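You operate a simulated robot arm through the tools that you are given. There is no shell and no other tool.

You run a simulated robot arm. Do the job below in one go: nothing can be reset, and whatever is moved stays where it is left.

JOB
Start defrosting: dial to OFF, power switch off, plug into the grey holder, blue freezer tub into the grey tray.
Fine: switch off before the plug comes out; the freezer lid stays open.

It is judged by the outcome, as a careful person would: the job done as asked, and still so three seconds after it is handed in. It fails if anything else is knocked over, pushed out of place, dropped, spilled or broken. A push-on lid holds only when it is set on centred and level and pressed home; a screw cap is set on level and turned clockwise until tight.

ROBOT AND FRAMES
A 7-joint arm with a two-finger parallel gripper, fixed in place. Base frame: the origin is at the foot of the arm, x ahead of it, y to its left, z up. Lengths are in m, angles in degrees, forces in N, time in s.
Its first joint turns from -132.0 to 132.0 degrees. Payload 3.91 kg.
The TCP is the grasp point between the finger pads, 0.03 m short of the fingertips. In the tool frame z runs along the fingers and y along their closing line. Largest opening 0.11 m; finger width 0.02, thickness 0.01; the body of the gripper, 0.048 by 0.112 m, starts 0.055 m behind the TCP.
Orientation is that of the tool frame in the base frame, as a unit quaternion [w, x, y, z]. With the fingers straight down and closing along the base's y, the tool's x points along the base's -x, its y along +y and its z along -z.

CONTROLS
- The arm moves only by the tool play_rows. Its argument "increments" is one flat list of numbers, 7 for each row, row after row: the shift along the base's x, y, z in m, then the turn, a rotation vector about the base's x, y, z in degrees, then the finger opening in m, from 0 to 0.11. In form: [x, y, z, rx, ry, rz, hand, x, y, z, rx, ry, rz, hand, ...]. A call has 1 to 20 rows; each row is the pose to reach, as a shift and turn from the pose commanded when the call began. Each row takes 0.2 s and may step no farther than 0.05 m and 8.6 degrees from the row before; otherwise, or with a gripper value out of range, the whole call is refused. A pose out of reach is approached as far as the arm can. The call stops where the force on the tool passes 40 N (or 10 N more than at its start, if that is more) or the arm is blocked; 0.2 s more then pass. Each finger travels about 0.108 m/s and halts on what it meets, pressing with about 24 N; the grip force reading is that of the motor and also rises with nothing between the fingers. The clock runs only during rows and for 0.2 s after the last one: add rows that repeat a pose to give the fingers time. It gives the time, the measured TCP pose, the force on the tool (base axes), the opening and the grip force at its end, in the units of the frame above (readings bear some noise), with the torque about the TCP (base axes, N m) and any sound that the robot's microphone picked up.
- Cameras (640 x 400 px; columns grow to the right, rows downward): "scene" is fixed at [0.2214, 0.6499, 1.5196]; the picture's right is [-0.27, -0.96, 0.00], its down [-0.73, 0.21, -0.65] and it looks along [0.63, -0.18, -0.76] (base axes); focal length 214 px, centre (320, 200). "wrist" rides on the gripper at [0.072, 0.017, -0.103] in the tool frame; the picture's right is [-0.23, 0.97, 0.00], its down [-0.76, -0.18, -0.62] and it looks along [-0.61, -0.14, 0.78] (tool axes); focal length 222 px, centre (320, 200).
- snapshot(camera): a new picture of that camera. No time passes.
- point_at(camera, pixels): for up to 12 pixels [column, row] of the newest picture of that camera ("zoom" is the newest enlarged one), the place [x, y, z] in the base frame of the surface seen there, good to about 0.002 m. No time passes.
- inspect(camera, box): a new picture of the part [left, top, right, bottom] of that camera's present view, enlarged. No time passes.
- hand_in(): hands the job in; it is judged then, once.

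Open the gripper and draw the arm clear of the work before you hand the job in, unless the task says otherwise.

The tools are called after ">>>" by a JSON object that holds its "name" and its "arguments". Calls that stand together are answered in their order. play_rows: Moves the arm, as the interface text tells. Its arguments: {"type":"object","properties":{"increments":{"type":"array","items":{"type":"number"}}},"required":["increments"]} The other tools are called the same way: snapshot (camera) takes a picture; point_at (camera, pixels) gives the place of the surface under pixels of a picture; inspect (camera, box) takes an enlarged picture of a part of a camera's view; hand_in () hands the job in.

At the start:

```text
time: 0.0
eef_pos: [0.3015, 0.4515, 1.2554]
ee_rot: [0.0, -0.001, 1.0, 0.0]
wrist_force: [-0.4, -0.5, -0.3]
ft_torque: [0.0, 0.0, -0.03]
opening: 0.11
gripper_force: 0.1
```

scene: 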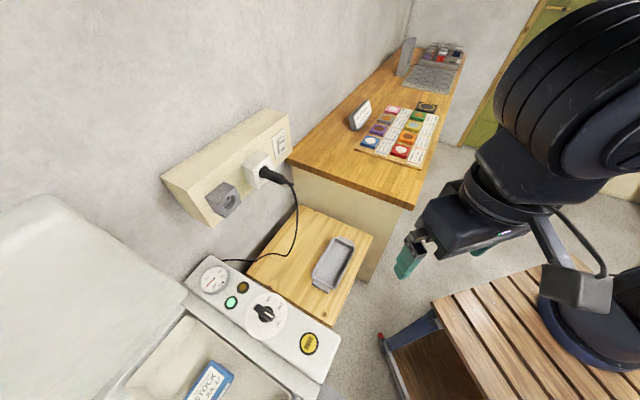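
wrist: 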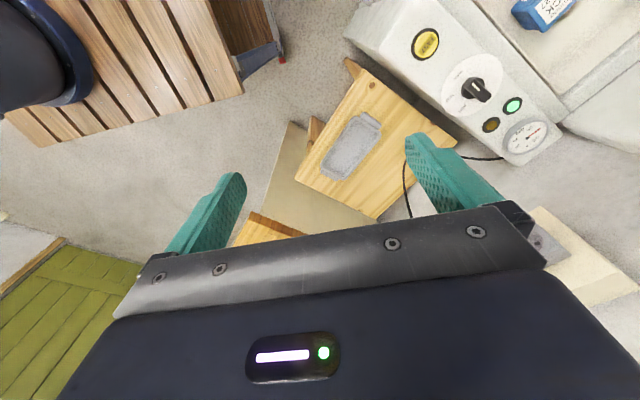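

I start by looking closely at the freezer panel, the socket strip and the tray in the scene view.

>>> {"name": "inspect", "arguments": {"camera": "scene", "box": [180, 250, 340, 400]}}

>>> {"name": "inspect", "arguments": {"camera": "scene", "box": [150, 100, 310, 240]}}

>>> {"name": "inspect", "arguments": {"camera": "wrist", "box": [340, 0, 640, 190]}}

```text
2.67 times, centred on (260, 325) of scene
```

zoom: 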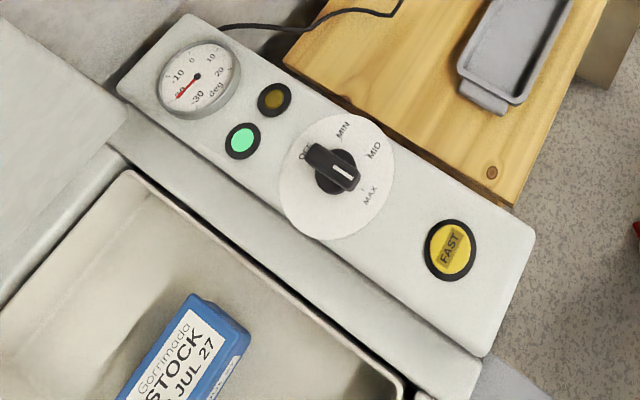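

```text
2.86 times, centred on (230, 170) of scene
```

zoom: 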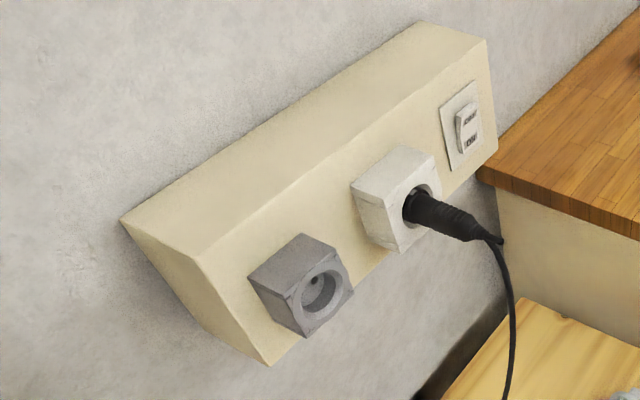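

```text
2.11 times, centred on (490, 95) of wrist
```

zoom: 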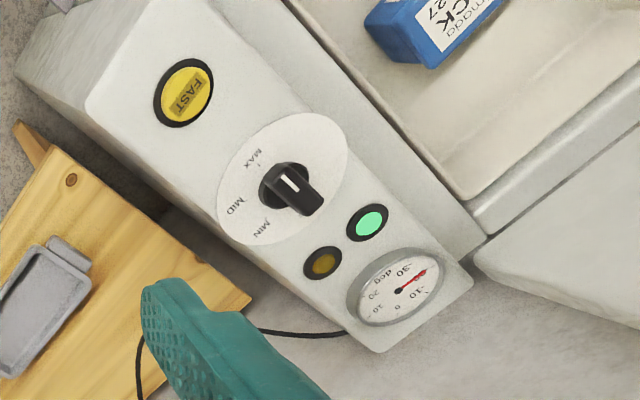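

The dial shows labels OFF, MIN, MID, MAX; I measure key points on the panel, knob and freezer.

>>> {"name": "inspect", "arguments": {"camera": "scene", "box": [240, 285, 300, 345]}}

>>> {"name": "point_at", "arguments": {"camera": "scene", "pixels": [[265, 313], [246, 301], [288, 318], [258, 335], [270, 293], [213, 252], [313, 338], [301, 384], [189, 290], [310, 344], [231, 302], [243, 287]]}}

>>> {"name": "point_at", "arguments": {"camera": "scene", "pixels": [[210, 385], [229, 372], [215, 365], [180, 395], [170, 385], [332, 262], [345, 240], [318, 278], [350, 245], [325, 313], [370, 235], [250, 275]]}}

>>> {"name": "point_at", "arguments": {"camera": "scene", "pixels": [[230, 201], [219, 192], [226, 184], [262, 174], [275, 178], [252, 170], [281, 145], [281, 141], [281, 150], [289, 182], [213, 222], [189, 190]]}}

```text
6.67 times, centred on (270, 315) of scene
```

zoom: 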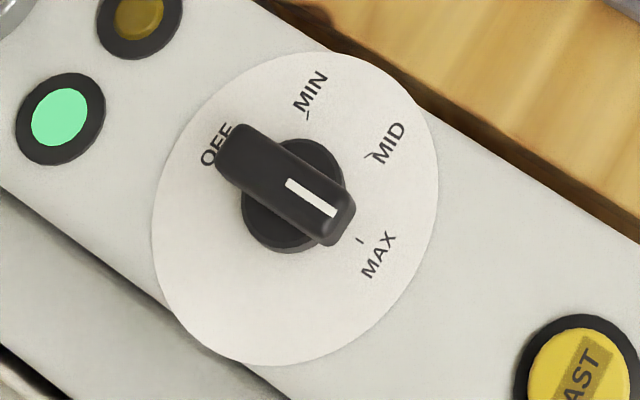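

```text
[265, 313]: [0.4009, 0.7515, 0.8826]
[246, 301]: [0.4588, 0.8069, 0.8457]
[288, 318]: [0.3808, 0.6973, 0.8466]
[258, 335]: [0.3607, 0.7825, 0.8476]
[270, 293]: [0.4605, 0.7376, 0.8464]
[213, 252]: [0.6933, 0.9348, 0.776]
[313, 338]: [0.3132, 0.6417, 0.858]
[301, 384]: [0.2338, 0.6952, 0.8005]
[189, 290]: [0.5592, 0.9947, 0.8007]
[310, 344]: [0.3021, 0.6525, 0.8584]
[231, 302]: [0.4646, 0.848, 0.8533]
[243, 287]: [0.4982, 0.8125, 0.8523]
```

```text
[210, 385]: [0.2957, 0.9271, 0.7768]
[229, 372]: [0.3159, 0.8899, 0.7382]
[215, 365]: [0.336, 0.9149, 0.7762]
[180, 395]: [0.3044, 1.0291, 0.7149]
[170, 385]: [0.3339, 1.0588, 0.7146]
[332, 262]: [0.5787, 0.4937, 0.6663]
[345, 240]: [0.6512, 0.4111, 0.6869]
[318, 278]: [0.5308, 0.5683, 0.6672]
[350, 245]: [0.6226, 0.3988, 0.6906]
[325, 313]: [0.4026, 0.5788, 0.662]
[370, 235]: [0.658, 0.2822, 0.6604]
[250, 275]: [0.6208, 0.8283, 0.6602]
```

```text
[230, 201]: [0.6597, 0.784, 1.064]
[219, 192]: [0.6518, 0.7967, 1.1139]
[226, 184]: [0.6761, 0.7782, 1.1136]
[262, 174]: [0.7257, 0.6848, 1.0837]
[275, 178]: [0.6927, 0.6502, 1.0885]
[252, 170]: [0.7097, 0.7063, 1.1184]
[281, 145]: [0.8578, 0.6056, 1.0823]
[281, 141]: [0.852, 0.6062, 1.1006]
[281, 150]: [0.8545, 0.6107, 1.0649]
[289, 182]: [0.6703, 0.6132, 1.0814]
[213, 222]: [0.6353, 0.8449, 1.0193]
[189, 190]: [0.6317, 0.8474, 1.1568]
```

The knob's white line points to lower right in the enlarged view at (312,197), near MAX; OFF at (215,145). I read the positions of the marks to get angles.

>>> {"name": "point_at", "arguments": {"camera": "zoom", "pixels": [[290, 183], [335, 215], [235, 150], [350, 215], [210, 158], [307, 116], [374, 157], [361, 240], [152, 220], [440, 190], [300, 52], [280, 367]]}}

>>> {"name": "inspect", "arguments": {"camera": "scene", "box": [255, 120, 305, 160]}}

```text
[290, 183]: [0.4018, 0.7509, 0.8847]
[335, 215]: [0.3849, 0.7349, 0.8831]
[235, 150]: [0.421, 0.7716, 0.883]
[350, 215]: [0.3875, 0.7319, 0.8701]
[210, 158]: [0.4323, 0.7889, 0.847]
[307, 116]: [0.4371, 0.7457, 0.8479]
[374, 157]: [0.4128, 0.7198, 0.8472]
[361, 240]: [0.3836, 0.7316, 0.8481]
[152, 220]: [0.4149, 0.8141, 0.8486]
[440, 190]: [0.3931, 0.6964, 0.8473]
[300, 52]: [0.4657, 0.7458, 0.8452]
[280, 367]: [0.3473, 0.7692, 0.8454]
```

```text
10.00 times, centred on (280, 140) of scene
```

zoom: 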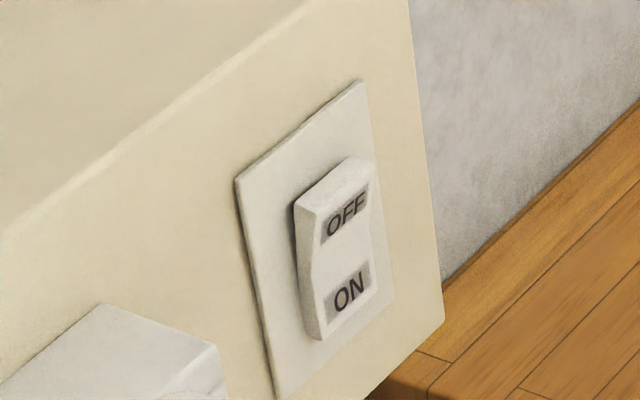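

The pointer is at MAX (about -133° in base) and OFF is at about +45°, so the dial must turn about +180° about z; the switch rocker has OFF on top. I move to a viewpoint over the freezer to see the tub, knob and lid more clearly.

>>> {"name": "play_rows", "arguments": {"increments": [-0.01, 0.03, 0, 0, 0, 7.5, 0.11, -0.02, 0.06, 0, 0, 0, 15, 0.11, -0.03, 0.09, 0, 0, 0, 22.5, 0.11, -0.04, 0.12, 0, 0, 0, 30, 0.11, -0.05, 0.15, 0, 0, 0, 37.5, 0.11, -0.06, 0.18, 0, 0, 0, 45, 0.11, -0.06, 0.18, 0, 0, 0, 45, 0.11]}}

>>> {"name": "snapshot", "arguments": {"camera": "wrist"}}

>>> {"name": "snapshot", "arguments": {"camera": "scene"}}

```text
time: 1.6
eef_pos: [0.239, 0.6319, 1.2564]
ee_rot: [0.0, -0.383, 0.924, 0.0]
wrist_force: [0.6, 0.4, 0.4]
ft_torque: [-0.03, -0.01, 0.0]
opening: 0.1101
gripper_force: 0.0
```

```text
taken
```

wrist: 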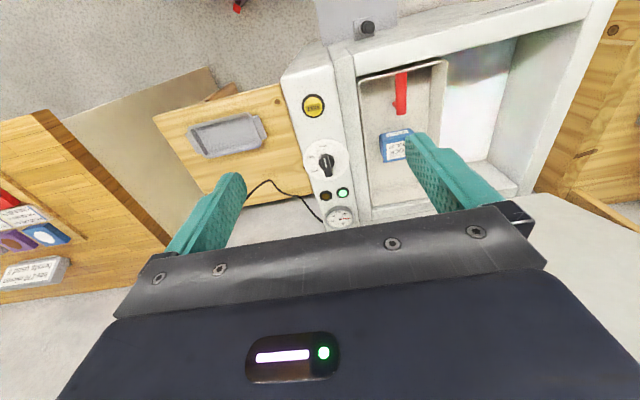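

```text
taken
```

scene: 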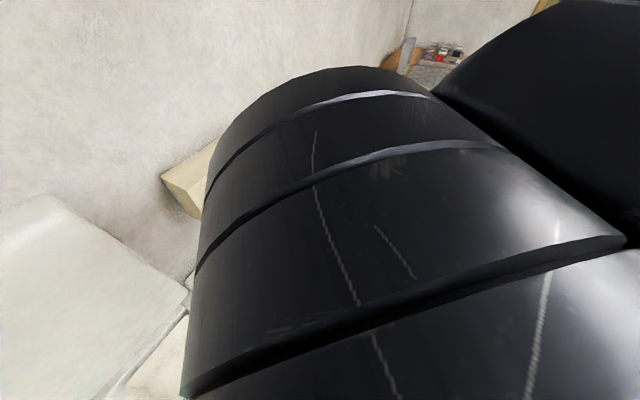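

The view shows the freezer cavity with the blue tub at (395,145), a red item at (401,92), and the knob at (326,165). I enlarge those.

>>> {"name": "inspect", "arguments": {"camera": "wrist", "box": [270, 40, 530, 230]}}

>>> {"name": "point_at", "arguments": {"camera": "wrist", "pixels": [[401, 75], [401, 110], [395, 150], [385, 135], [408, 132], [382, 160], [420, 110], [365, 110], [445, 65], [490, 110], [355, 120], [560, 80]]}}

>>> {"name": "inspect", "arguments": {"camera": "wrist", "box": [150, 60, 330, 200]}}

```text
2.11 times, centred on (400, 135) of wrist
```

zoom: 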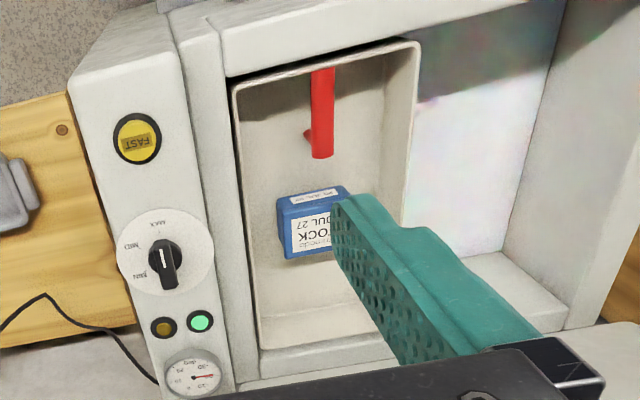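

```text
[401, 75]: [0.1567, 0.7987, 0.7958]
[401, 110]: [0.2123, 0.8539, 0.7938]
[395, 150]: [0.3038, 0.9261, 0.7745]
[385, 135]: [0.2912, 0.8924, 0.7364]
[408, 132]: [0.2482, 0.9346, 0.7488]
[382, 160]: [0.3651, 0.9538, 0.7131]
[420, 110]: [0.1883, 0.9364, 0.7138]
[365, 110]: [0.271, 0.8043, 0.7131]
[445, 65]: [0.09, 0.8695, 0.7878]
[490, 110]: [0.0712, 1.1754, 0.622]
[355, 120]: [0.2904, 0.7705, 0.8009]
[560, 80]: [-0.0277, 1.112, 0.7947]
```

```text
2.86 times, centred on (240, 130) of wrist
```

zoom: 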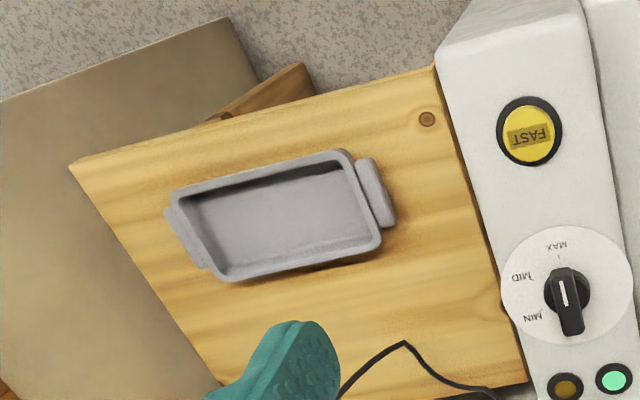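

The tub top is at z≈0.777 near (0.30,0.92), and the grey tray has a handle at each end. I take the dial first: go above the knob at about (0.404,0.755) with yaw -45°, so that I can turn +180°.

>>> {"name": "play_rows", "arguments": {"increments": [0.015, 0.011, -0.02, 0, 0, -8.18, 0.11, 0.03, 0.022, -0.04, 0, 0, -16.36, 0.09, 0.045, 0.034, -0.06, 0, 0, -24.54, 0.07, 0.06, 0.045, -0.08, 0, 0, -32.7, 0.06, 0.075, 0.056, -0.105, 0, 0, -40.9, 0.06, 0.09, 0.067, -0.13, 0, 0, -49.1, 0.06, 0.105, 0.078, -0.155, 0, 0, -57.3, 0.06, 0.12, 0.089, -0.18, 0, 0, -65.4, 0.06, 0.135, 0.101, -0.205, 0, 0, -73.6, 0.06, 0.15, 0.112, -0.23, 0, 0, -81.8, 0.06, 0.165, 0.123, -0.256, 0, 0, -90, 0.06, 0.165, 0.123, -0.256, 0, 0, -90, 0.06]}}

>>> {"name": "snapshot", "arguments": {"camera": "wrist"}}

>>> {"name": "snapshot", "arguments": {"camera": "scene"}}

```text
time: 4.2
eef_pos: [0.4053, 0.7563, 0.9996]
ee_rot: [0.001, 0.383, 0.924, 0.0]
wrist_force: [-0.2, 0.5, 1.3]
ft_torque: [0.01, 0.0, -0.01]
opening: 0.06
gripper_force: 0.2
```

```text
taken
```

wrist: 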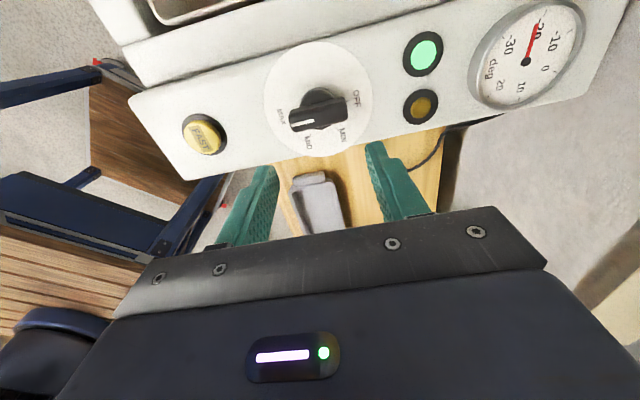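

```text
taken
```

scene: 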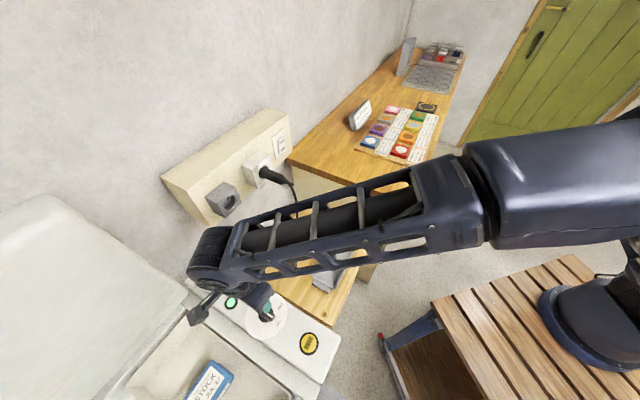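

The knob bar now lies parallel to the closing line, so I must be at yaw +45° to grip it; I will turn in two grips of 90°. First I refine the knob's centre and angle from this nearer view.

>>> {"name": "inspect", "arguments": {"camera": "wrist", "box": [260, 30, 380, 170]}}

```text
2.86 times, centred on (320, 100) of wrist
```

zoom: 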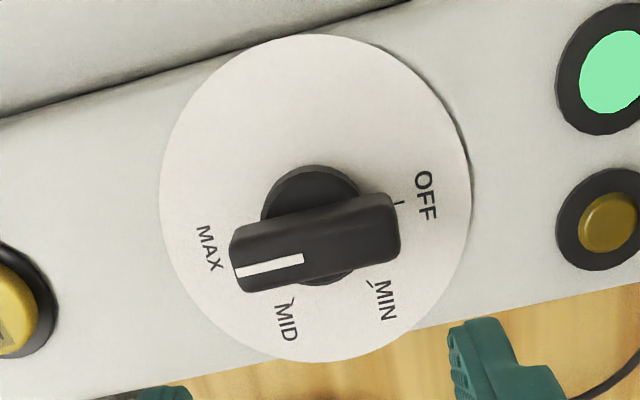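

Now I read the knob ends, the OFF tick and the disc rim in this enlarged view.

>>> {"name": "point_at", "arguments": {"camera": "zoom", "pixels": [[236, 272], [303, 258], [398, 240], [400, 203], [291, 305], [368, 288], [160, 190], [470, 210], [318, 36], [310, 361], [310, 175], [423, 195]]}}

```text
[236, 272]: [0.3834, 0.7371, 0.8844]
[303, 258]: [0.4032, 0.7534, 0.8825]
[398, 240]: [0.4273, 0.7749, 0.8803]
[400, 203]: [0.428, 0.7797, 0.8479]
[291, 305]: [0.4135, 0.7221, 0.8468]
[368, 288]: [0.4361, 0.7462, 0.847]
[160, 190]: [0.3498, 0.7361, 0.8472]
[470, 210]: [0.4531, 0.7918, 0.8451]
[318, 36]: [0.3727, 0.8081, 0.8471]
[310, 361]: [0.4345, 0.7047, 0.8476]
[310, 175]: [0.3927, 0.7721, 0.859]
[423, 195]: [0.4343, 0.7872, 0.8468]
```

The knob axis is about (0.4045, 0.7555), the OFF tick at about 45°, and the hub top at 0.859. I rotate to yaw +45° above the knob and then check alignment.

>>> {"name": "play_rows", "arguments": {"increments": [0, 0, 0, 0, 0, 8.2, 0.06, 0, 0, 0, 0, 0, 16.4, 0.06, 0, 0, 0, 0, 0, 24.6, 0.06, 0, 0, 0, 0, 0, 32.8, 0.06, 0, 0, 0, 0, 0, 41, 0.06, 0, 0, 0, 0, 0, 49.2, 0.06, 0, 0, 0, 0, 0, 57.4, 0.06, 0, 0, 0, 0, 0, 65.6, 0.06, 0, 0, 0, 0, 0, 73.8, 0.06, 0, 0, 0, 0, 0, 82, 0.06, -0.001, 0, -0.02, 0, 0, 90, 0.06, -0.001, 0, -0.04, 0, 0, 90, 0.06, -0.001, 0, -0.04, 0, 0, 90, 0.06]}}

>>> {"name": "snapshot", "arguments": {"camera": "wrist"}}

>>> {"name": "inspect", "arguments": {"camera": "scene", "box": [180, 250, 340, 400]}}

```text
time: 7.0
eef_pos: [0.406, 0.7576, 0.9584]
ee_rot: [0.0, -0.384, 0.923, 0.0]
wrist_force: [-0.1, 0.0, 0.6]
ft_torque: [0.01, 0.01, -0.01]
opening: 0.0599
gripper_force: 0.1
```

```text
taken
```

wrist: 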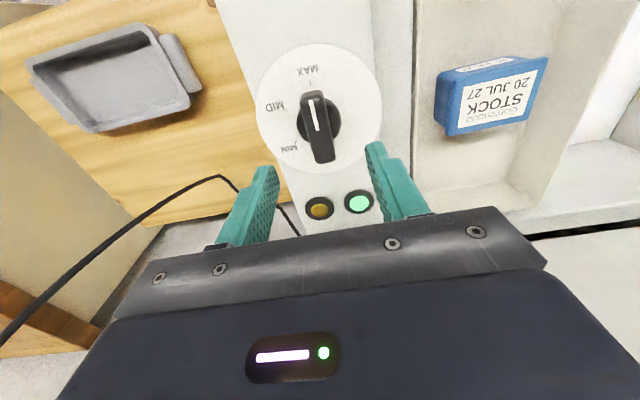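

```text
2.67 times, centred on (260, 325) of scene
```

zoom: 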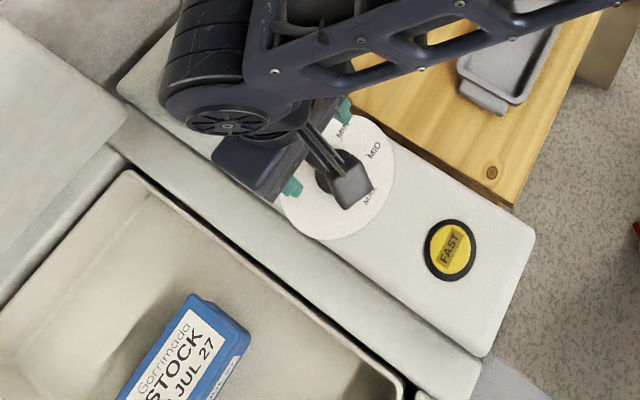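

The bar is now between the fingers and square to the closing line. I lower so the fingertips are just above the hub, and close.

>>> {"name": "play_rows", "arguments": {"increments": [0, 0, -0.03, 0, 0, 0, 0.06, 0, 0, -0.055, 0, 0, 0, 0.06, 0, 0, -0.067, 0, 0, 0, 0.06, 0, 0, -0.067, 0, 0, 0, 0.03, 0, 0, -0.067, 0, 0, 0, 0.005, 0, 0, -0.067, 0, 0, 0, 0.0, 0, 0, -0.067, 0, 0, 0, 0.0, 0, 0, -0.067, 0, 0, 0, 0.0]}}

>>> {"name": "snapshot", "arguments": {"camera": "wrist"}}

```text
time: 8.8
eef_pos: [0.4048, 0.7557, 0.8928]
ee_rot: [0.0, -0.383, 0.924, 0.0]
wrist_force: [5.6, -9.8, -1.2]
ft_torque: [-0.01, -0.31, 0.0]
opening: 0.02
gripper_force: 45.3
```

```text
taken
```

wrist: 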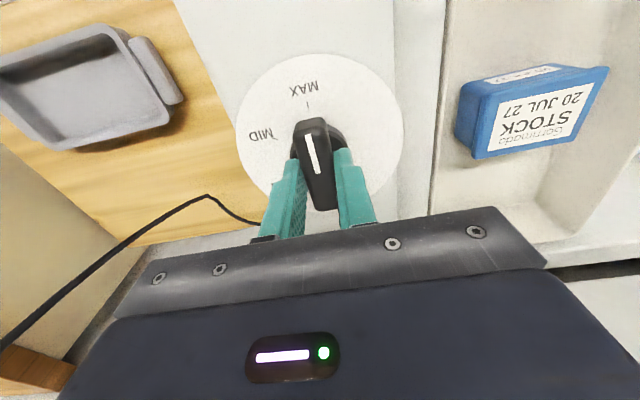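

The knob is gripped (opening 0.020) with a 10 N side load towards (+x,-y), so I ease the tool 1.5 mm that way while starting to turn +z.

>>> {"name": "play_rows", "arguments": {"increments": [0.001, -0.001, 0, 0, 0, 0, 0, 0.001, -0.001, 0, 0, 0, 7, 0, 0.001, -0.001, 0, 0, 0, 14, 0, 0.001, -0.001, 0, 0, 0, 21, 0, 0.001, -0.001, 0, 0, 0, 28, 0]}}

>>> {"name": "snapshot", "arguments": {"camera": "wrist"}}

```text
time: 10.0
eef_pos: [0.4045, 0.7547, 0.8923]
ee_rot: [0.0, -0.596, 0.803, 0.0]
wrist_force: [-5.9, 18.5, -2.8]
ft_torque: [1.33, -0.12, -0.04]
opening: 0.02
gripper_force: 45.0
```

```text
taken
```

wrist: 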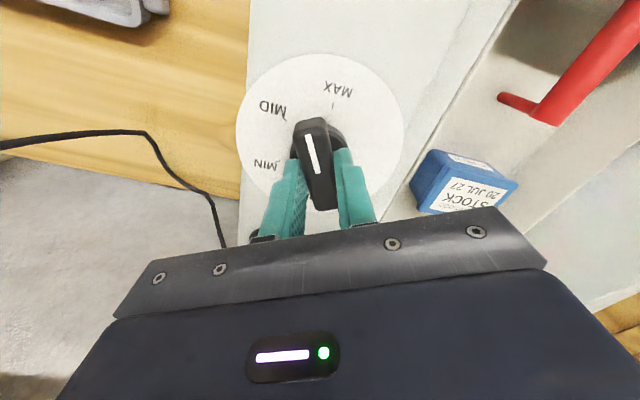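

The knob turns with the tool; the side load has reversed, so I take back most of the shift and continue to 90° total.

>>> {"name": "play_rows", "arguments": {"increments": [-0.0006, 0.0007, 0, 0, 0, 7, 0, -0.0006, 0.0007, 0, 0, 0, 14, 0, -0.0006, 0.0007, 0, 0, 0, 21, 0, -0.0006, 0.0007, 0, 0, 0, 28, 0]}}

```text
time: 11.0
eef_pos: [0.4038, 0.7549, 0.8925]
ee_rot: [-0.001, 0.772, -0.635, 0.0]
wrist_force: [-14.0, 17.1, -3.3]
ft_torque: [-0.34, 0.16, 0.03]
opening: 0.0199
gripper_force: 45.5
```

Still turning smoothly, side load (-14, 17) N; I follow it by about a millimetre and finish the first 90°.

>>> {"name": "play_rows", "arguments": {"increments": [-0.0008, 0.001, 0, 0, 0, 0, 0, -0.0008, 0.001, 0, 0, 0, 8, 0, -0.0008, 0.001, 0, 0, 0, 16, 0, -0.0008, 0.001, 0, 0, 0, 24, 0, -0.0008, 0.001, 0, 0, 0, 32, 0, -0.0008, 0.001, 0, 0, 0, 34, 0]}}

>>> {"name": "snapshot", "arguments": {"camera": "wrist"}}

```text
time: 12.4
eef_pos: [0.4043, 0.7559, 0.893]
ee_rot: [0.002, 0.925, -0.381, 0.0]
wrist_force: [-14.1, -20.8, 8.6]
ft_torque: [-0.13, 0.43, -0.05]
opening: 0.0199
gripper_force: 45.3
```

```text
taken
```

wrist: 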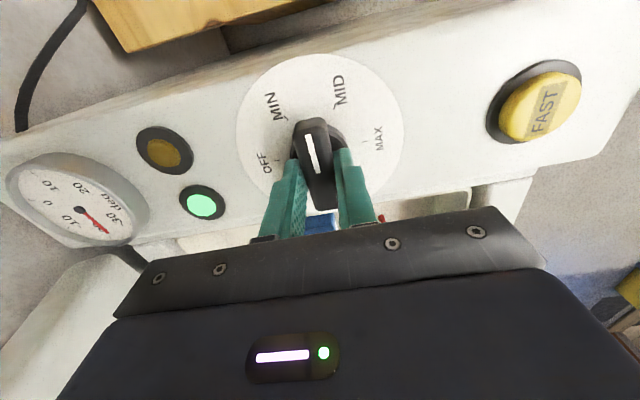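

The pointer is between MID and MIN and the wrist has had no trouble so far. I try to continue in the same grip, following the side load.

>>> {"name": "play_rows", "arguments": {"increments": [-0.0008, -0.001, 0, 0, 0, 0, 0, -0.0008, -0.001, 0, 0, 0, 7, 0, -0.0008, -0.001, 0, 0, 0, 14, 0, -0.0008, -0.001, 0, 0, 0, 21, 0, -0.0008, -0.001, 0, 0, 0, 28, 0, -0.0008, -0.001, 0, 0, 0, 28, 0]}}

>>> {"name": "snapshot", "arguments": {"camera": "wrist"}}

```text
time: 13.8
eef_pos: [0.4037, 0.7558, 0.8918]
ee_rot: [0.001, 0.989, -0.147, -0.001]
wrist_force: [-6.3, -6.5, -4.5]
ft_torque: [-0.19, -0.57, 0.01]
opening: 0.0199
gripper_force: 45.0
```

```text
taken
```

wrist: 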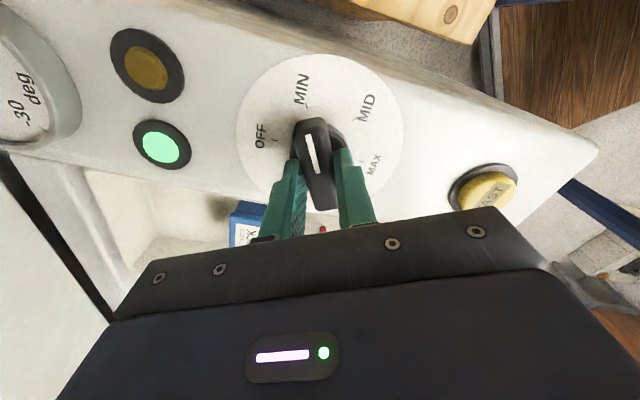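

The pointer is now at about MIN and the wrist still turns. I continue to see if it reaches OFF.

>>> {"name": "play_rows", "arguments": {"increments": [-0.0003, -0.0003, 0, 0, 0, 7.5, 0, -0.0003, -0.0003, 0, 0, 0, 15, 0, -0.0003, -0.0003, 0, 0, 0, 22.5, 0, -0.0003, -0.0003, 0, 0, 0, 30, 0, -0.0003, -0.0003, 0, 0, 0, 30, 0]}}

>>> {"name": "snapshot", "arguments": {"camera": "wrist"}}

```text
time: 15.0
eef_pos: [0.4048, 0.7539, 0.8923]
ee_rot: [0.001, 0.993, 0.115, 0.0]
wrist_force: [-1.5, -20.8, -5.9]
ft_torque: [-0.46, 0.01, 0.03]
opening: 0.02
gripper_force: 45.0
```

```text
taken
```

wrist: 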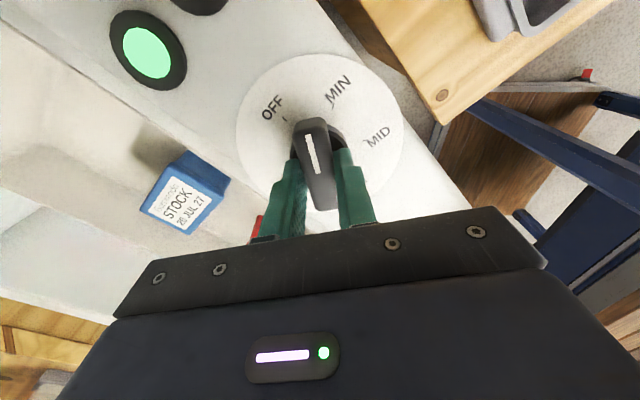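

The pointer is between MIN and OFF, about 32° to go; I follow the side load in -y and finish the turn.

>>> {"name": "play_rows", "arguments": {"increments": [0, -0.001, 0, 0, 0, 0, 0, 0, -0.001, 0, 0, 0, 8, 0, 0, -0.001, 0, 0, 0, 16, 0, 0, -0.001, 0, 0, 0, 24, 0, 0, -0.001, 0, 0, 0, 32, 0, 0, -0.001, 0, 0, 0, 32, 0]}}

>>> {"name": "snapshot", "arguments": {"camera": "wrist"}}

>>> {"name": "inspect", "arguments": {"camera": "wrist", "box": [230, 40, 410, 220]}}

```text
time: 16.4
eef_pos: [0.4041, 0.7544, 0.8931]
ee_rot: [0.0, 0.923, 0.384, 0.0]
wrist_force: [3.3, 3.8, -19.1]
ft_torque: [0.61, -0.43, -0.07]
opening: 0.0201
gripper_force: 44.8
```

```text
taken
```

wrist: 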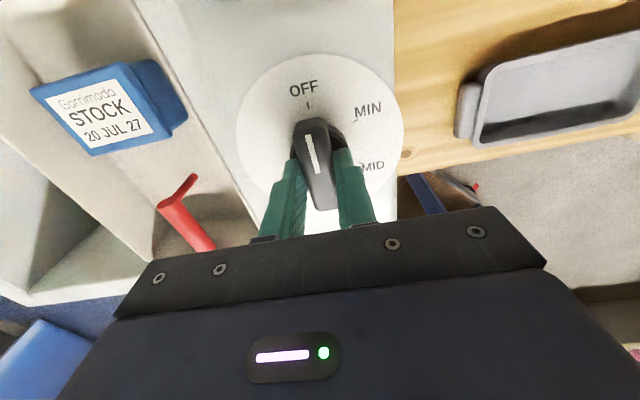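

```text
2.22 times, centred on (320, 130) of wrist
```

zoom: 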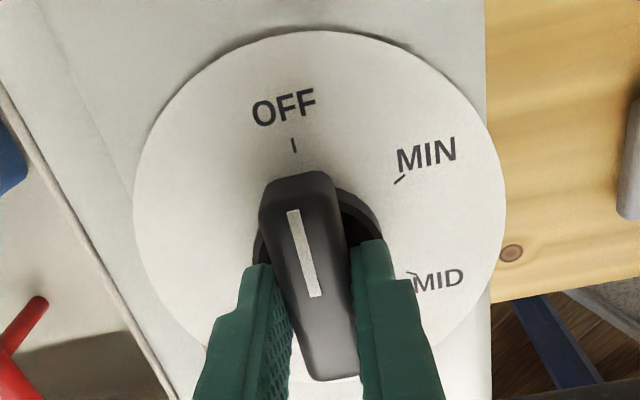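

The pointer sits at the OFF tick exactly as it sat at MAX before. I release and lift straight up.

>>> {"name": "play_rows", "arguments": {"increments": [0, 0, 0, 0, 0, 0, 0.03, 0, 0, 0, 0, 0, 0, 0.05, 0, 0, 0, 0, 0, 0, 0.06, 0, 0, 0.03, 0, 0, 0, 0.06, 0, 0, 0.07, 0, 0, 0, 0.06, 0, 0, 0.11, 0, 0, 0, 0.06, 0, 0, 0.11, 0, 0, 0, 0.06]}}

>>> {"name": "inspect", "arguments": {"camera": "wrist", "box": [230, 0, 410, 220]}}

>>> {"name": "snapshot", "arguments": {"camera": "wrist"}}

```text
time: 18.0
eef_pos: [0.4049, 0.7527, 1.0016]
ee_rot: [0.0, 0.924, 0.383, 0.001]
wrist_force: [-0.7, 1.3, 1.0]
ft_torque: [0.05, -0.01, 0.02]
opening: 0.0599
gripper_force: 0.0
```

```text
1.82 times, centred on (320, 110) of wrist
```

zoom: 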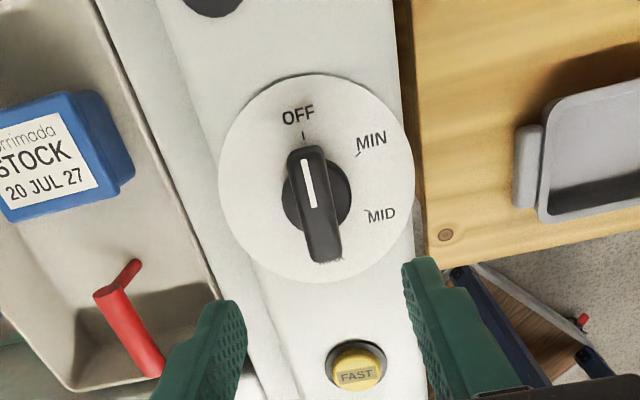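

```text
taken
```

wrist: 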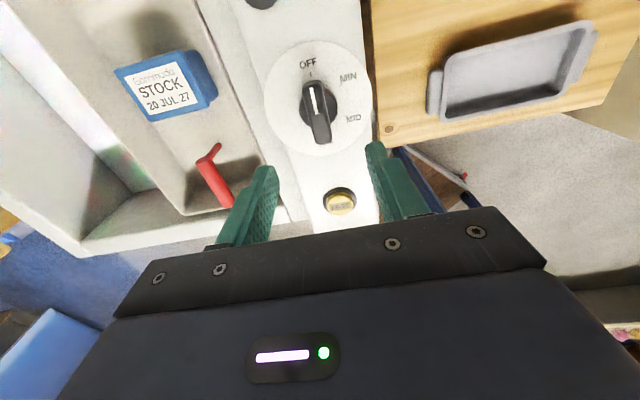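

The dial reads OFF. Next is the wall switch; I take a scene picture to measure the strip, switch and counter height.

>>> {"name": "snapshot", "arguments": {"camera": "scene"}}

>>> {"name": "point_at", "arguments": {"camera": "scene", "pixels": [[340, 150], [300, 160], [400, 195], [360, 120], [283, 121], [292, 130], [294, 155], [270, 118], [277, 150], [286, 115], [250, 130], [305, 170]]}}

>>> {"name": "inspect", "arguments": {"camera": "scene", "box": [260, 125, 300, 160]}}

```text
taken
```

scene: 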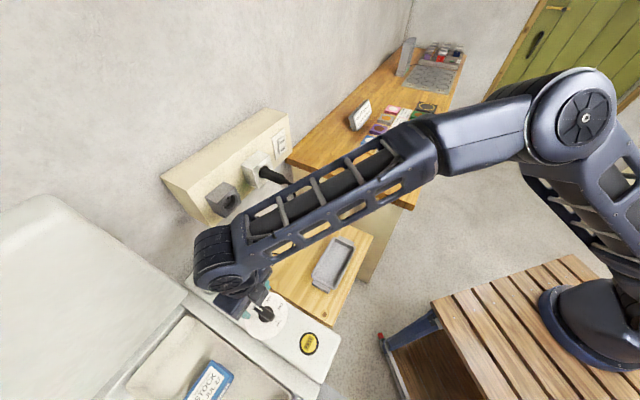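

```text
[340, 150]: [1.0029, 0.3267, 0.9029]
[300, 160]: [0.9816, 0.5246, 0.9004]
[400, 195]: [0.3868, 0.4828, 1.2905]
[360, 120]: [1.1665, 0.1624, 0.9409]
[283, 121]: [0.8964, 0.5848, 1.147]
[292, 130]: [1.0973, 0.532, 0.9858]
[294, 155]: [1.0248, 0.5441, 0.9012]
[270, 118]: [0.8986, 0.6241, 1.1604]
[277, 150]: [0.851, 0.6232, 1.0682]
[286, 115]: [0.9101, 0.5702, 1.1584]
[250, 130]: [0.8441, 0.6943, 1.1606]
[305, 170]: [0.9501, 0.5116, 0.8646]
```

```text
11.43 times, centred on (280, 142) of scene
```

zoom: 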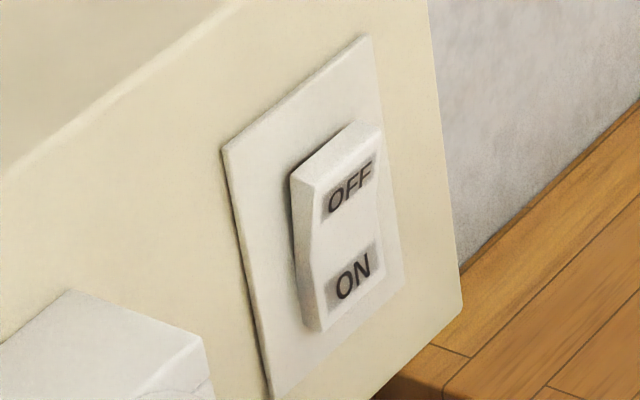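

I read the rocker and plate corners in this enlarged view, since the counter top is at z≈0.90 and well below the switch.

>>> {"name": "point_at", "arguments": {"camera": "zoom", "pixels": [[349, 190], [352, 276], [350, 235], [322, 200], [375, 170], [330, 310], [315, 320], [375, 290], [230, 160], [362, 45], [280, 390], [440, 200]]}}

>>> {"name": "inspect", "arguments": {"camera": "scene", "box": [200, 150, 300, 220]}}

```text
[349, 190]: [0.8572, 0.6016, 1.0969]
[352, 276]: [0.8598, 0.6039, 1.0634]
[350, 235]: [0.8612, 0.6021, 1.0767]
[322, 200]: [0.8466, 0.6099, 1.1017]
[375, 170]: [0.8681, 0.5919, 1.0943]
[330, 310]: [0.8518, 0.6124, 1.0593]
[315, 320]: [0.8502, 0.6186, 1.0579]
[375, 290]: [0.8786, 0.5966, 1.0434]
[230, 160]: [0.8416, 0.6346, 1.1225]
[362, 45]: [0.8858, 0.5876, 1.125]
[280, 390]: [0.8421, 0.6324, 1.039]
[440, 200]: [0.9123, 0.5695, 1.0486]
```

```text
5.71 times, centred on (250, 185) of scene
```

zoom: 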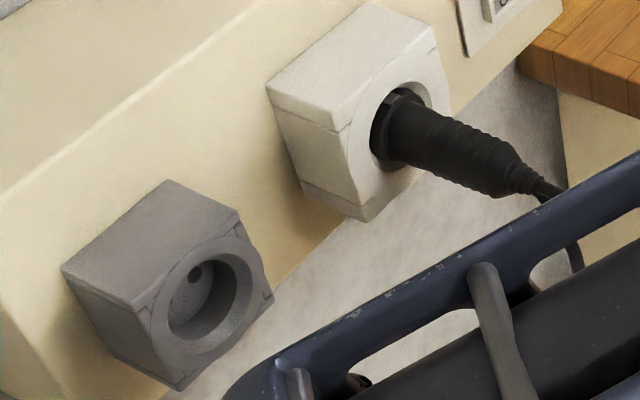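

The switch plate spans (0.842,0.635)–(0.886,0.588), so the strip runs at 45°; the OFF half is at about (0.857,0.602,1.097). I unwind the wrist and back off to a clear place higher up.

>>> {"name": "play_rows", "arguments": {"increments": [0.005, -0.0152, 0.0125, 0, 0, -8, 0.06, 0.01, -0.0304, 0.025, 0, 0, -16, 0.06, 0.015, -0.0456, 0.0375, 0, 0, -24, 0.06, 0.02, -0.0608, 0.05, 0, 0, -32, 0.06, 0.025, -0.076, 0.0625, 0, 0, -40, 0.06, 0.03, -0.0912, 0.075, 0, 0, -48, 0.06, 0.035, -0.1064, 0.0875, 0, 0, -56, 0.06, 0.04, -0.1216, 0.1, 0, 0, -64, 0.06, 0.045, -0.1368, 0.1125, 0, 0, -72, 0.06, 0.05, -0.152, 0.125, 0, 0, -80, 0.06, 0.055, -0.1672, 0.1375, 0, 0, -88, 0.06, 0.06, -0.1824, 0.15, 0, 0, -96, 0.06, 0.065, -0.1976, 0.1625, 0, 0, -104, 0.06, 0.07, -0.2128, 0.175, 0, 0, -112, 0.04, 0.075, -0.228, 0.1875, 0, 0, -120, 0.02, 0.08, -0.2432, 0.2, 0, 0, -128, 0, 0.085, -0.2584, 0.2125, 0, 0, -136, 0, 0.09, -0.2736, 0.225, 0, 0, -144, 0, 0.095, -0.2888, 0.2375, 0, 0, -152, 0, 0.1, -0.304, 0.25, 0, 0, -160, 0]}}

>>> {"name": "snapshot", "arguments": {"camera": "wrist"}}

>>> {"name": "snapshot", "arguments": {"camera": "scene"}}

```text
time: 22.2
eef_pos: [0.5028, 0.4509, 1.2534]
ee_rot: [-0.001, -0.538, 0.843, -0.001]
wrist_force: [0.3, -0.4, -1.0]
ft_torque: [-0.03, -0.03, 0.06]
opening: 0.0001
gripper_force: 23.9
```

```text
taken
```

wrist: 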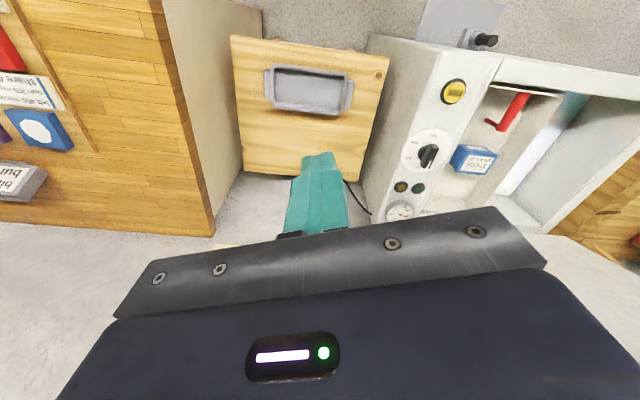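

```text
taken
```

scene: 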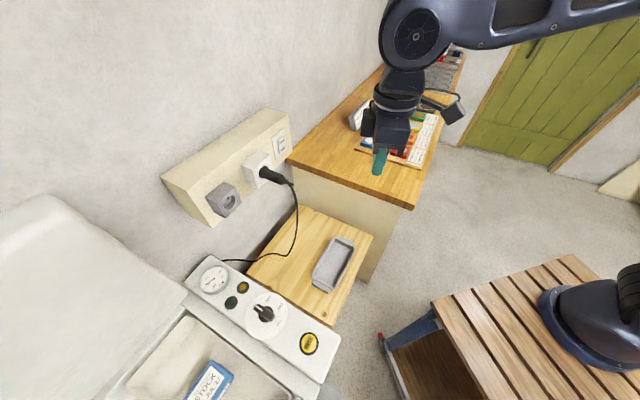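

The dial is at OFF and the green lamp has gone out. I square the yaw to 45°.

>>> {"name": "play_rows", "arguments": {"increments": [0.02, -0.015, 0, 0, 0, -7, 0, 0.04, -0.03, 0, 0, 0, -14, 0, 0.06, -0.04, 0, 0, 0, -20, 0, 0.06, -0.04, 0, 0, 0, -20, 0]}}

>>> {"name": "play_rows", "arguments": {"increments": [0.01, 0.005, -0.01, 5.8, -5.8, 0, 0, 0.02, 0.01, -0.02, 11.6, -11.6, 0, 0, 0.03, 0.015, -0.03, 17.4, -17.4, 0, 0, 0.04, 0.02, -0.04, 23.2, -23.2, 0, 0, 0.05, 0.025, -0.05, 29, -29, 0, 0, 0.06, 0.03, -0.06, 34.8, -34.8, 0, 0, 0.07, 0.035, -0.07, 40.6, -40.6, 0, 0, 0.08, 0.04, -0.08, 46.4, -46.4, 0, 0, 0.09, 0.045, -0.09, 52.2, -52.2, 0, 0, 0.1, 0.05, -0.1, 58, -58, 0, 0, 0.11, 0.055, -0.11, 63.64, -63.64, 0, 0, 0.12, 0.06, -0.12, 63.64, -63.64, 0, 0, 0.12, 0.06, -0.12, 63.64, -63.64, 0, 0]}}

>>> {"name": "snapshot", "arguments": {"camera": "wrist"}}

>>> {"name": "snapshot", "arguments": {"camera": "scene"}}

```text
time: 23.2
eef_pos: [0.5631, 0.409, 1.2553]
ee_rot: [0.001, -0.382, 0.924, 0.0]
wrist_force: [-0.3, 0.1, -0.4]
ft_torque: [-0.01, -0.01, -0.01]
opening: 0.0
gripper_force: 23.9
```

```text
time: 26.0
eef_pos: [0.6837, 0.4702, 1.1344]
ee_rot: [0.653, -0.272, 0.652, 0.271]
wrist_force: [0.4, 0.3, -0.7]
ft_torque: [0.0, -0.03, 0.02]
opening: 0.0
gripper_force: 23.7
```

```text
taken
```

wrist: 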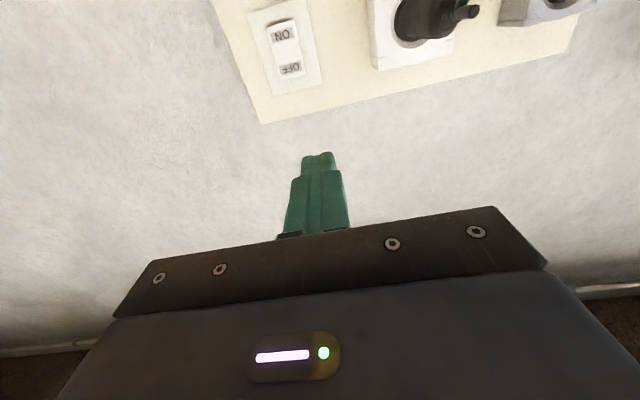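

```text
taken
```

scene: 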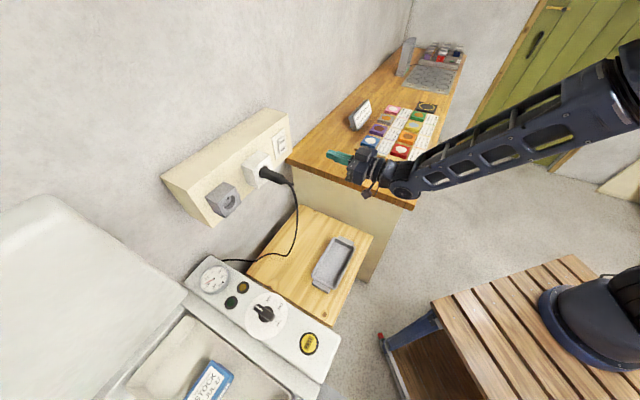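

The tool is now horizontal facing the strip, and the switch shows (upside down) at (287,50), with the plug at (425,15). I measure them from here.

>>> {"name": "inspect", "arguments": {"camera": "wrist", "box": [220, 0, 360, 90]}}

>>> {"name": "point_at", "arguments": {"camera": "wrist", "pixels": [[290, 70], [282, 35], [286, 52], [276, 95], [323, 82], [298, 3], [250, 12], [265, 120], [380, 50], [375, 5], [470, 12], [405, 40]]}}

```text
4.44 times, centred on (290, 45) of wrist
```

zoom: 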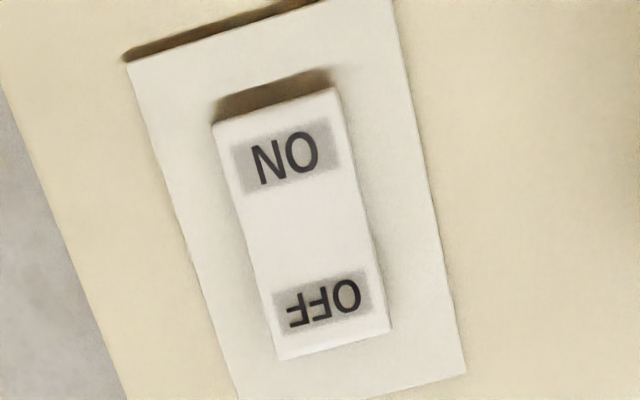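

```text
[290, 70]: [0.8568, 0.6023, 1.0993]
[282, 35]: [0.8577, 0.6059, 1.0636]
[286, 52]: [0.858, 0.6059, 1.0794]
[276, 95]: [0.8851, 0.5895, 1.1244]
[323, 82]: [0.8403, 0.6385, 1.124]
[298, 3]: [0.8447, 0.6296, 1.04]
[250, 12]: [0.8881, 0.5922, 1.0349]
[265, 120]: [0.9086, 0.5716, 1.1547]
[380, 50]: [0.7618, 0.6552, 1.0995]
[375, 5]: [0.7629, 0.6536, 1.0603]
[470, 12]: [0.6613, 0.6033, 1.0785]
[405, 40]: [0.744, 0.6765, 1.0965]
```

The OFF half is at (0.857,0.602,1.099). I align the closed fingertips with it and stop about 15 mm short.

>>> {"name": "play_rows", "arguments": {"increments": [0.0205, -0.0205, -0.034, 0, 0, 0, 0, 0.0505, 0.0095, -0.034, 0, 0, 0, 0, 0.0805, 0.0395, -0.034, 0, 0, 0, 0, 0.1105, 0.0695, -0.034, 0, 0, 0, 0, 0.14, 0.099, -0.034, 0, 0, 0, 0, 0.14, 0.099, -0.034, 0, 0, 0, 0]}}

>>> {"name": "snapshot", "arguments": {"camera": "wrist"}}

>>> {"name": "inspect", "arguments": {"camera": "scene", "box": [230, 110, 350, 185]}}

```text
time: 27.4
eef_pos: [0.827, 0.5681, 1.1038]
ee_rot: [0.653, -0.271, 0.653, 0.271]
wrist_force: [-0.2, -0.1, 0.7]
ft_torque: [0.0, 0.0, -0.02]
opening: 0.0
gripper_force: 23.5
```

```text
taken
```

wrist: 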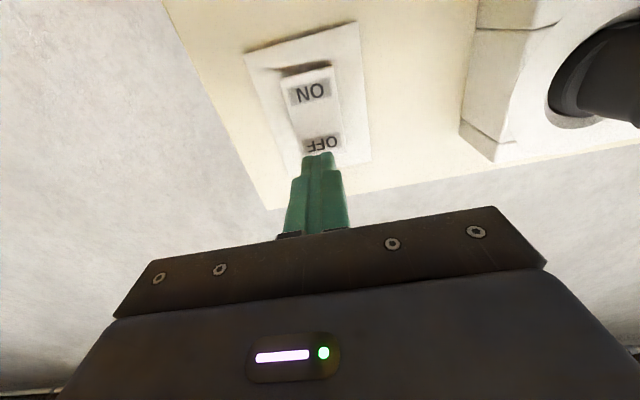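

```text
5.33 times, centred on (290, 148) of scene
```

zoom: 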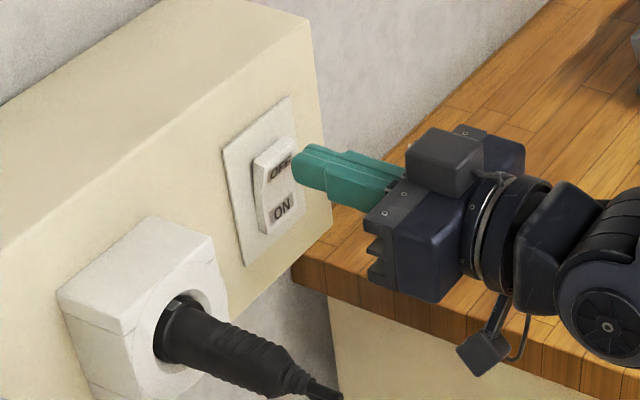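

The fingertips stand just in front of the OFF half. I push in slowly along the face normal.

>>> {"name": "play_rows", "arguments": {"increments": [0.0028, 0.0028, -0.001, 0, 0, 0, 0, 0.0057, 0.0057, -0.001, 0, 0, 0, 0, 0.0085, 0.0085, -0.001, 0, 0, 0, 0, 0.0106, 0.0106, -0.001, 0, 0, 0, 0, 0.0127, 0.0127, -0.001, 0, 0, 0, 0, 0.0141, 0.0141, -0.001, 0, 0, 0, 0, 0.0155, 0.0155, -0.001, 0, 0, 0, 0]}}

>>> {"name": "snapshot", "arguments": {"camera": "wrist"}}

>>> {"name": "inspect", "arguments": {"camera": "scene", "box": [230, 110, 350, 185]}}

```text
time: 28.8
eef_pos: [0.8361, 0.581, 1.1001]
ee_rot: [0.653, -0.271, 0.654, 0.27]
wrist_force: [-19.9, -19.0, 6.1]
ft_torque: [0.0, 0.13, 0.02]
opening: 0.0
gripper_force: 23.9
stopped in row 7: the force on the tool passed its limit at 48 N (the readings are from after the stop); the commanded pose is now the measured one
```

```text
taken
```

wrist: 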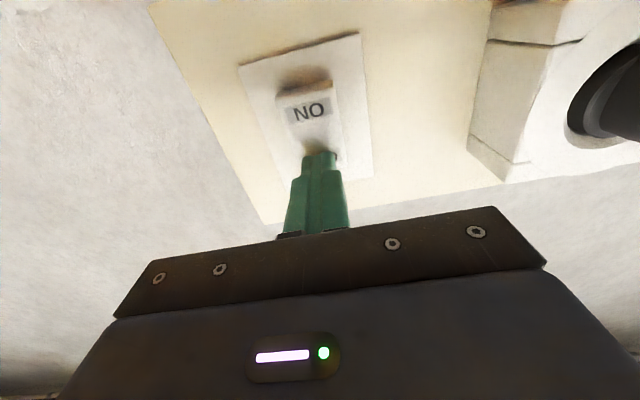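

```text
5.33 times, centred on (290, 148) of scene
```

zoom: 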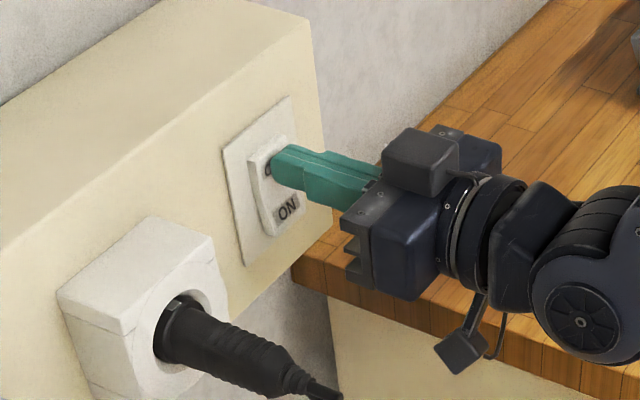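

It pushed to 48 N and stopped; the ON half seems to stand out now. I back off and check the rocker.

>>> {"name": "play_rows", "arguments": {"increments": [-0.0141, -0.0141, 0, 0, 0, 0, 0, -0.0354, -0.0354, 0, 0, 0, 0, 0, -0.0566, -0.0566, 0, 0, 0, 0, 0, -0.0566, -0.0566, 0, 0, 0, 0, 0]}}

>>> {"name": "inspect", "arguments": {"camera": "scene", "box": [260, 125, 300, 160]}}

>>> {"name": "inspect", "arguments": {"camera": "wrist", "box": [220, 0, 420, 150]}}

>>> {"name": "point_at", "arguments": {"camera": "zoom", "pixels": [[320, 200], [300, 180]]}}

```text
time: 29.8
eef_pos: [0.782, 0.5236, 1.0993]
ee_rot: [0.652, -0.272, 0.654, 0.27]
wrist_force: [0.3, 0.2, -0.6]
ft_torque: [0.01, -0.02, 0.01]
opening: 0.0
gripper_force: 24.4
```

```text
11.43 times, centred on (280, 142) of scene
```

zoom: 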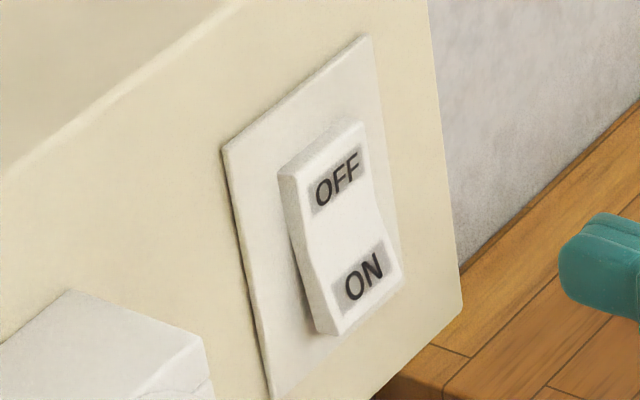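

```text
2.67 times, centred on (320, 75) of wrist
```

zoom: 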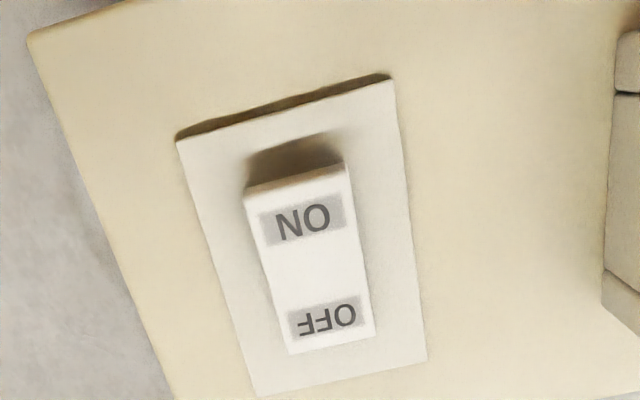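

```text
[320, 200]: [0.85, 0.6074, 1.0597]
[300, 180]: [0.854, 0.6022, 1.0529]
```

The rocker has flipped: the ON half now stands out and OFF is pressed in, so the power is off. Now for the plug: I rise, move back and point the tool down at yaw 45° to view the plug from above.

>>> {"name": "play_rows", "arguments": {"increments": [-0.0127, 0.0, 0.036, -5, 5, 0, 0, -0.0254, 0.0, 0.072, -10, 10, 0, 0, -0.0381, 0.0, 0.108, -15.5, 15.5, 0, 0.02, -0.0508, 0.005, 0.14, -21, 21, 0, 0.04, -0.0635, 0.011, 0.151, -26.5, 26.5, 0, 0.06, -0.0762, 0.017, 0.151, -32, 32, 0, 0.06, -0.0889, 0.023, 0.151, -37.5, 37.5, 0, 0.06, -0.1016, 0.029, 0.151, -43, 43, 0, 0.06, -0.1143, 0.035, 0.151, -48.5, 48.5, 0, 0.06, -0.127, 0.04, 0.151, -54, 54, 0, 0.06, -0.14, 0.045, 0.151, -59, 59, 0, 0.06, -0.153, 0.049, 0.151, -63.64, 63.64, 0, 0.06, -0.153, 0.049, 0.151, -63.64, 63.64, 0, 0.06]}}

>>> {"name": "snapshot", "arguments": {"camera": "wrist"}}

>>> {"name": "snapshot", "arguments": {"camera": "scene"}}

```text
time: 32.6
eef_pos: [0.6279, 0.5741, 1.2492]
ee_rot: [-0.002, -0.384, 0.923, -0.001]
wrist_force: [-0.3, 0.9, 0.3]
ft_torque: [0.0, 0.06, 0.0]
opening: 0.0599
gripper_force: 0.1
```

```text
taken
```

wrist: 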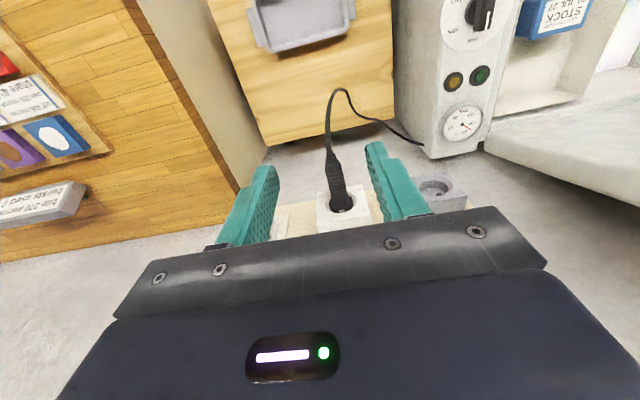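

```text
taken
```

scene: 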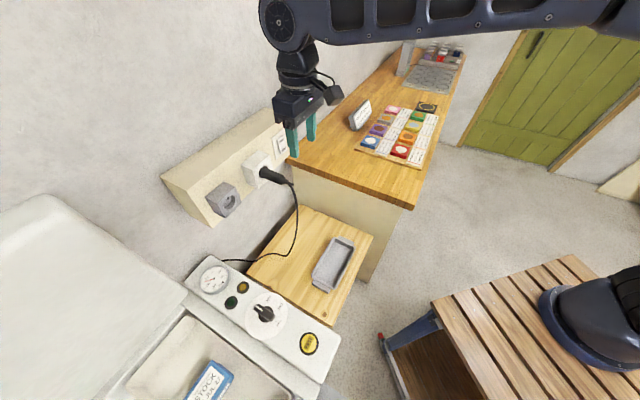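

The view from above shows the plug at (337,185) in the white socket and the grey holder at (435,190). I enlarge and measure both.

>>> {"name": "inspect", "arguments": {"camera": "wrist", "box": [260, 130, 480, 230]}}

>>> {"name": "inspect", "arguments": {"camera": "scene", "box": [200, 145, 310, 225]}}

```text
2.91 times, centred on (370, 180) of wrist
```

zoom: 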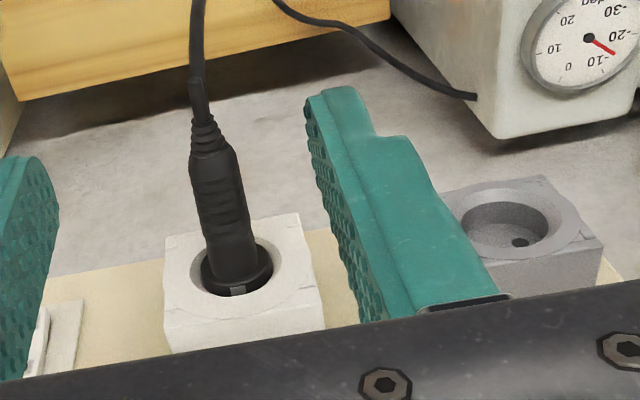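

```text
5.00 times, centred on (255, 185) of scene
```

zoom: 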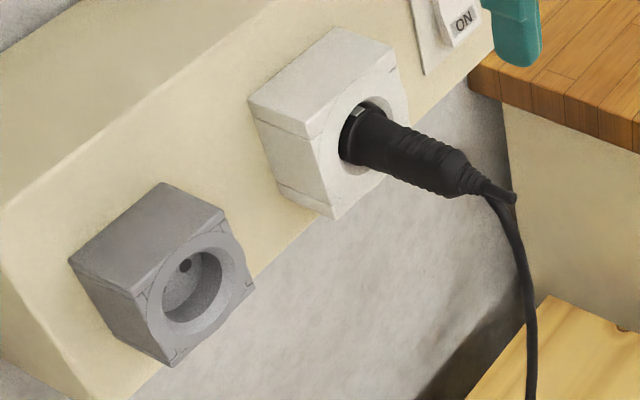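

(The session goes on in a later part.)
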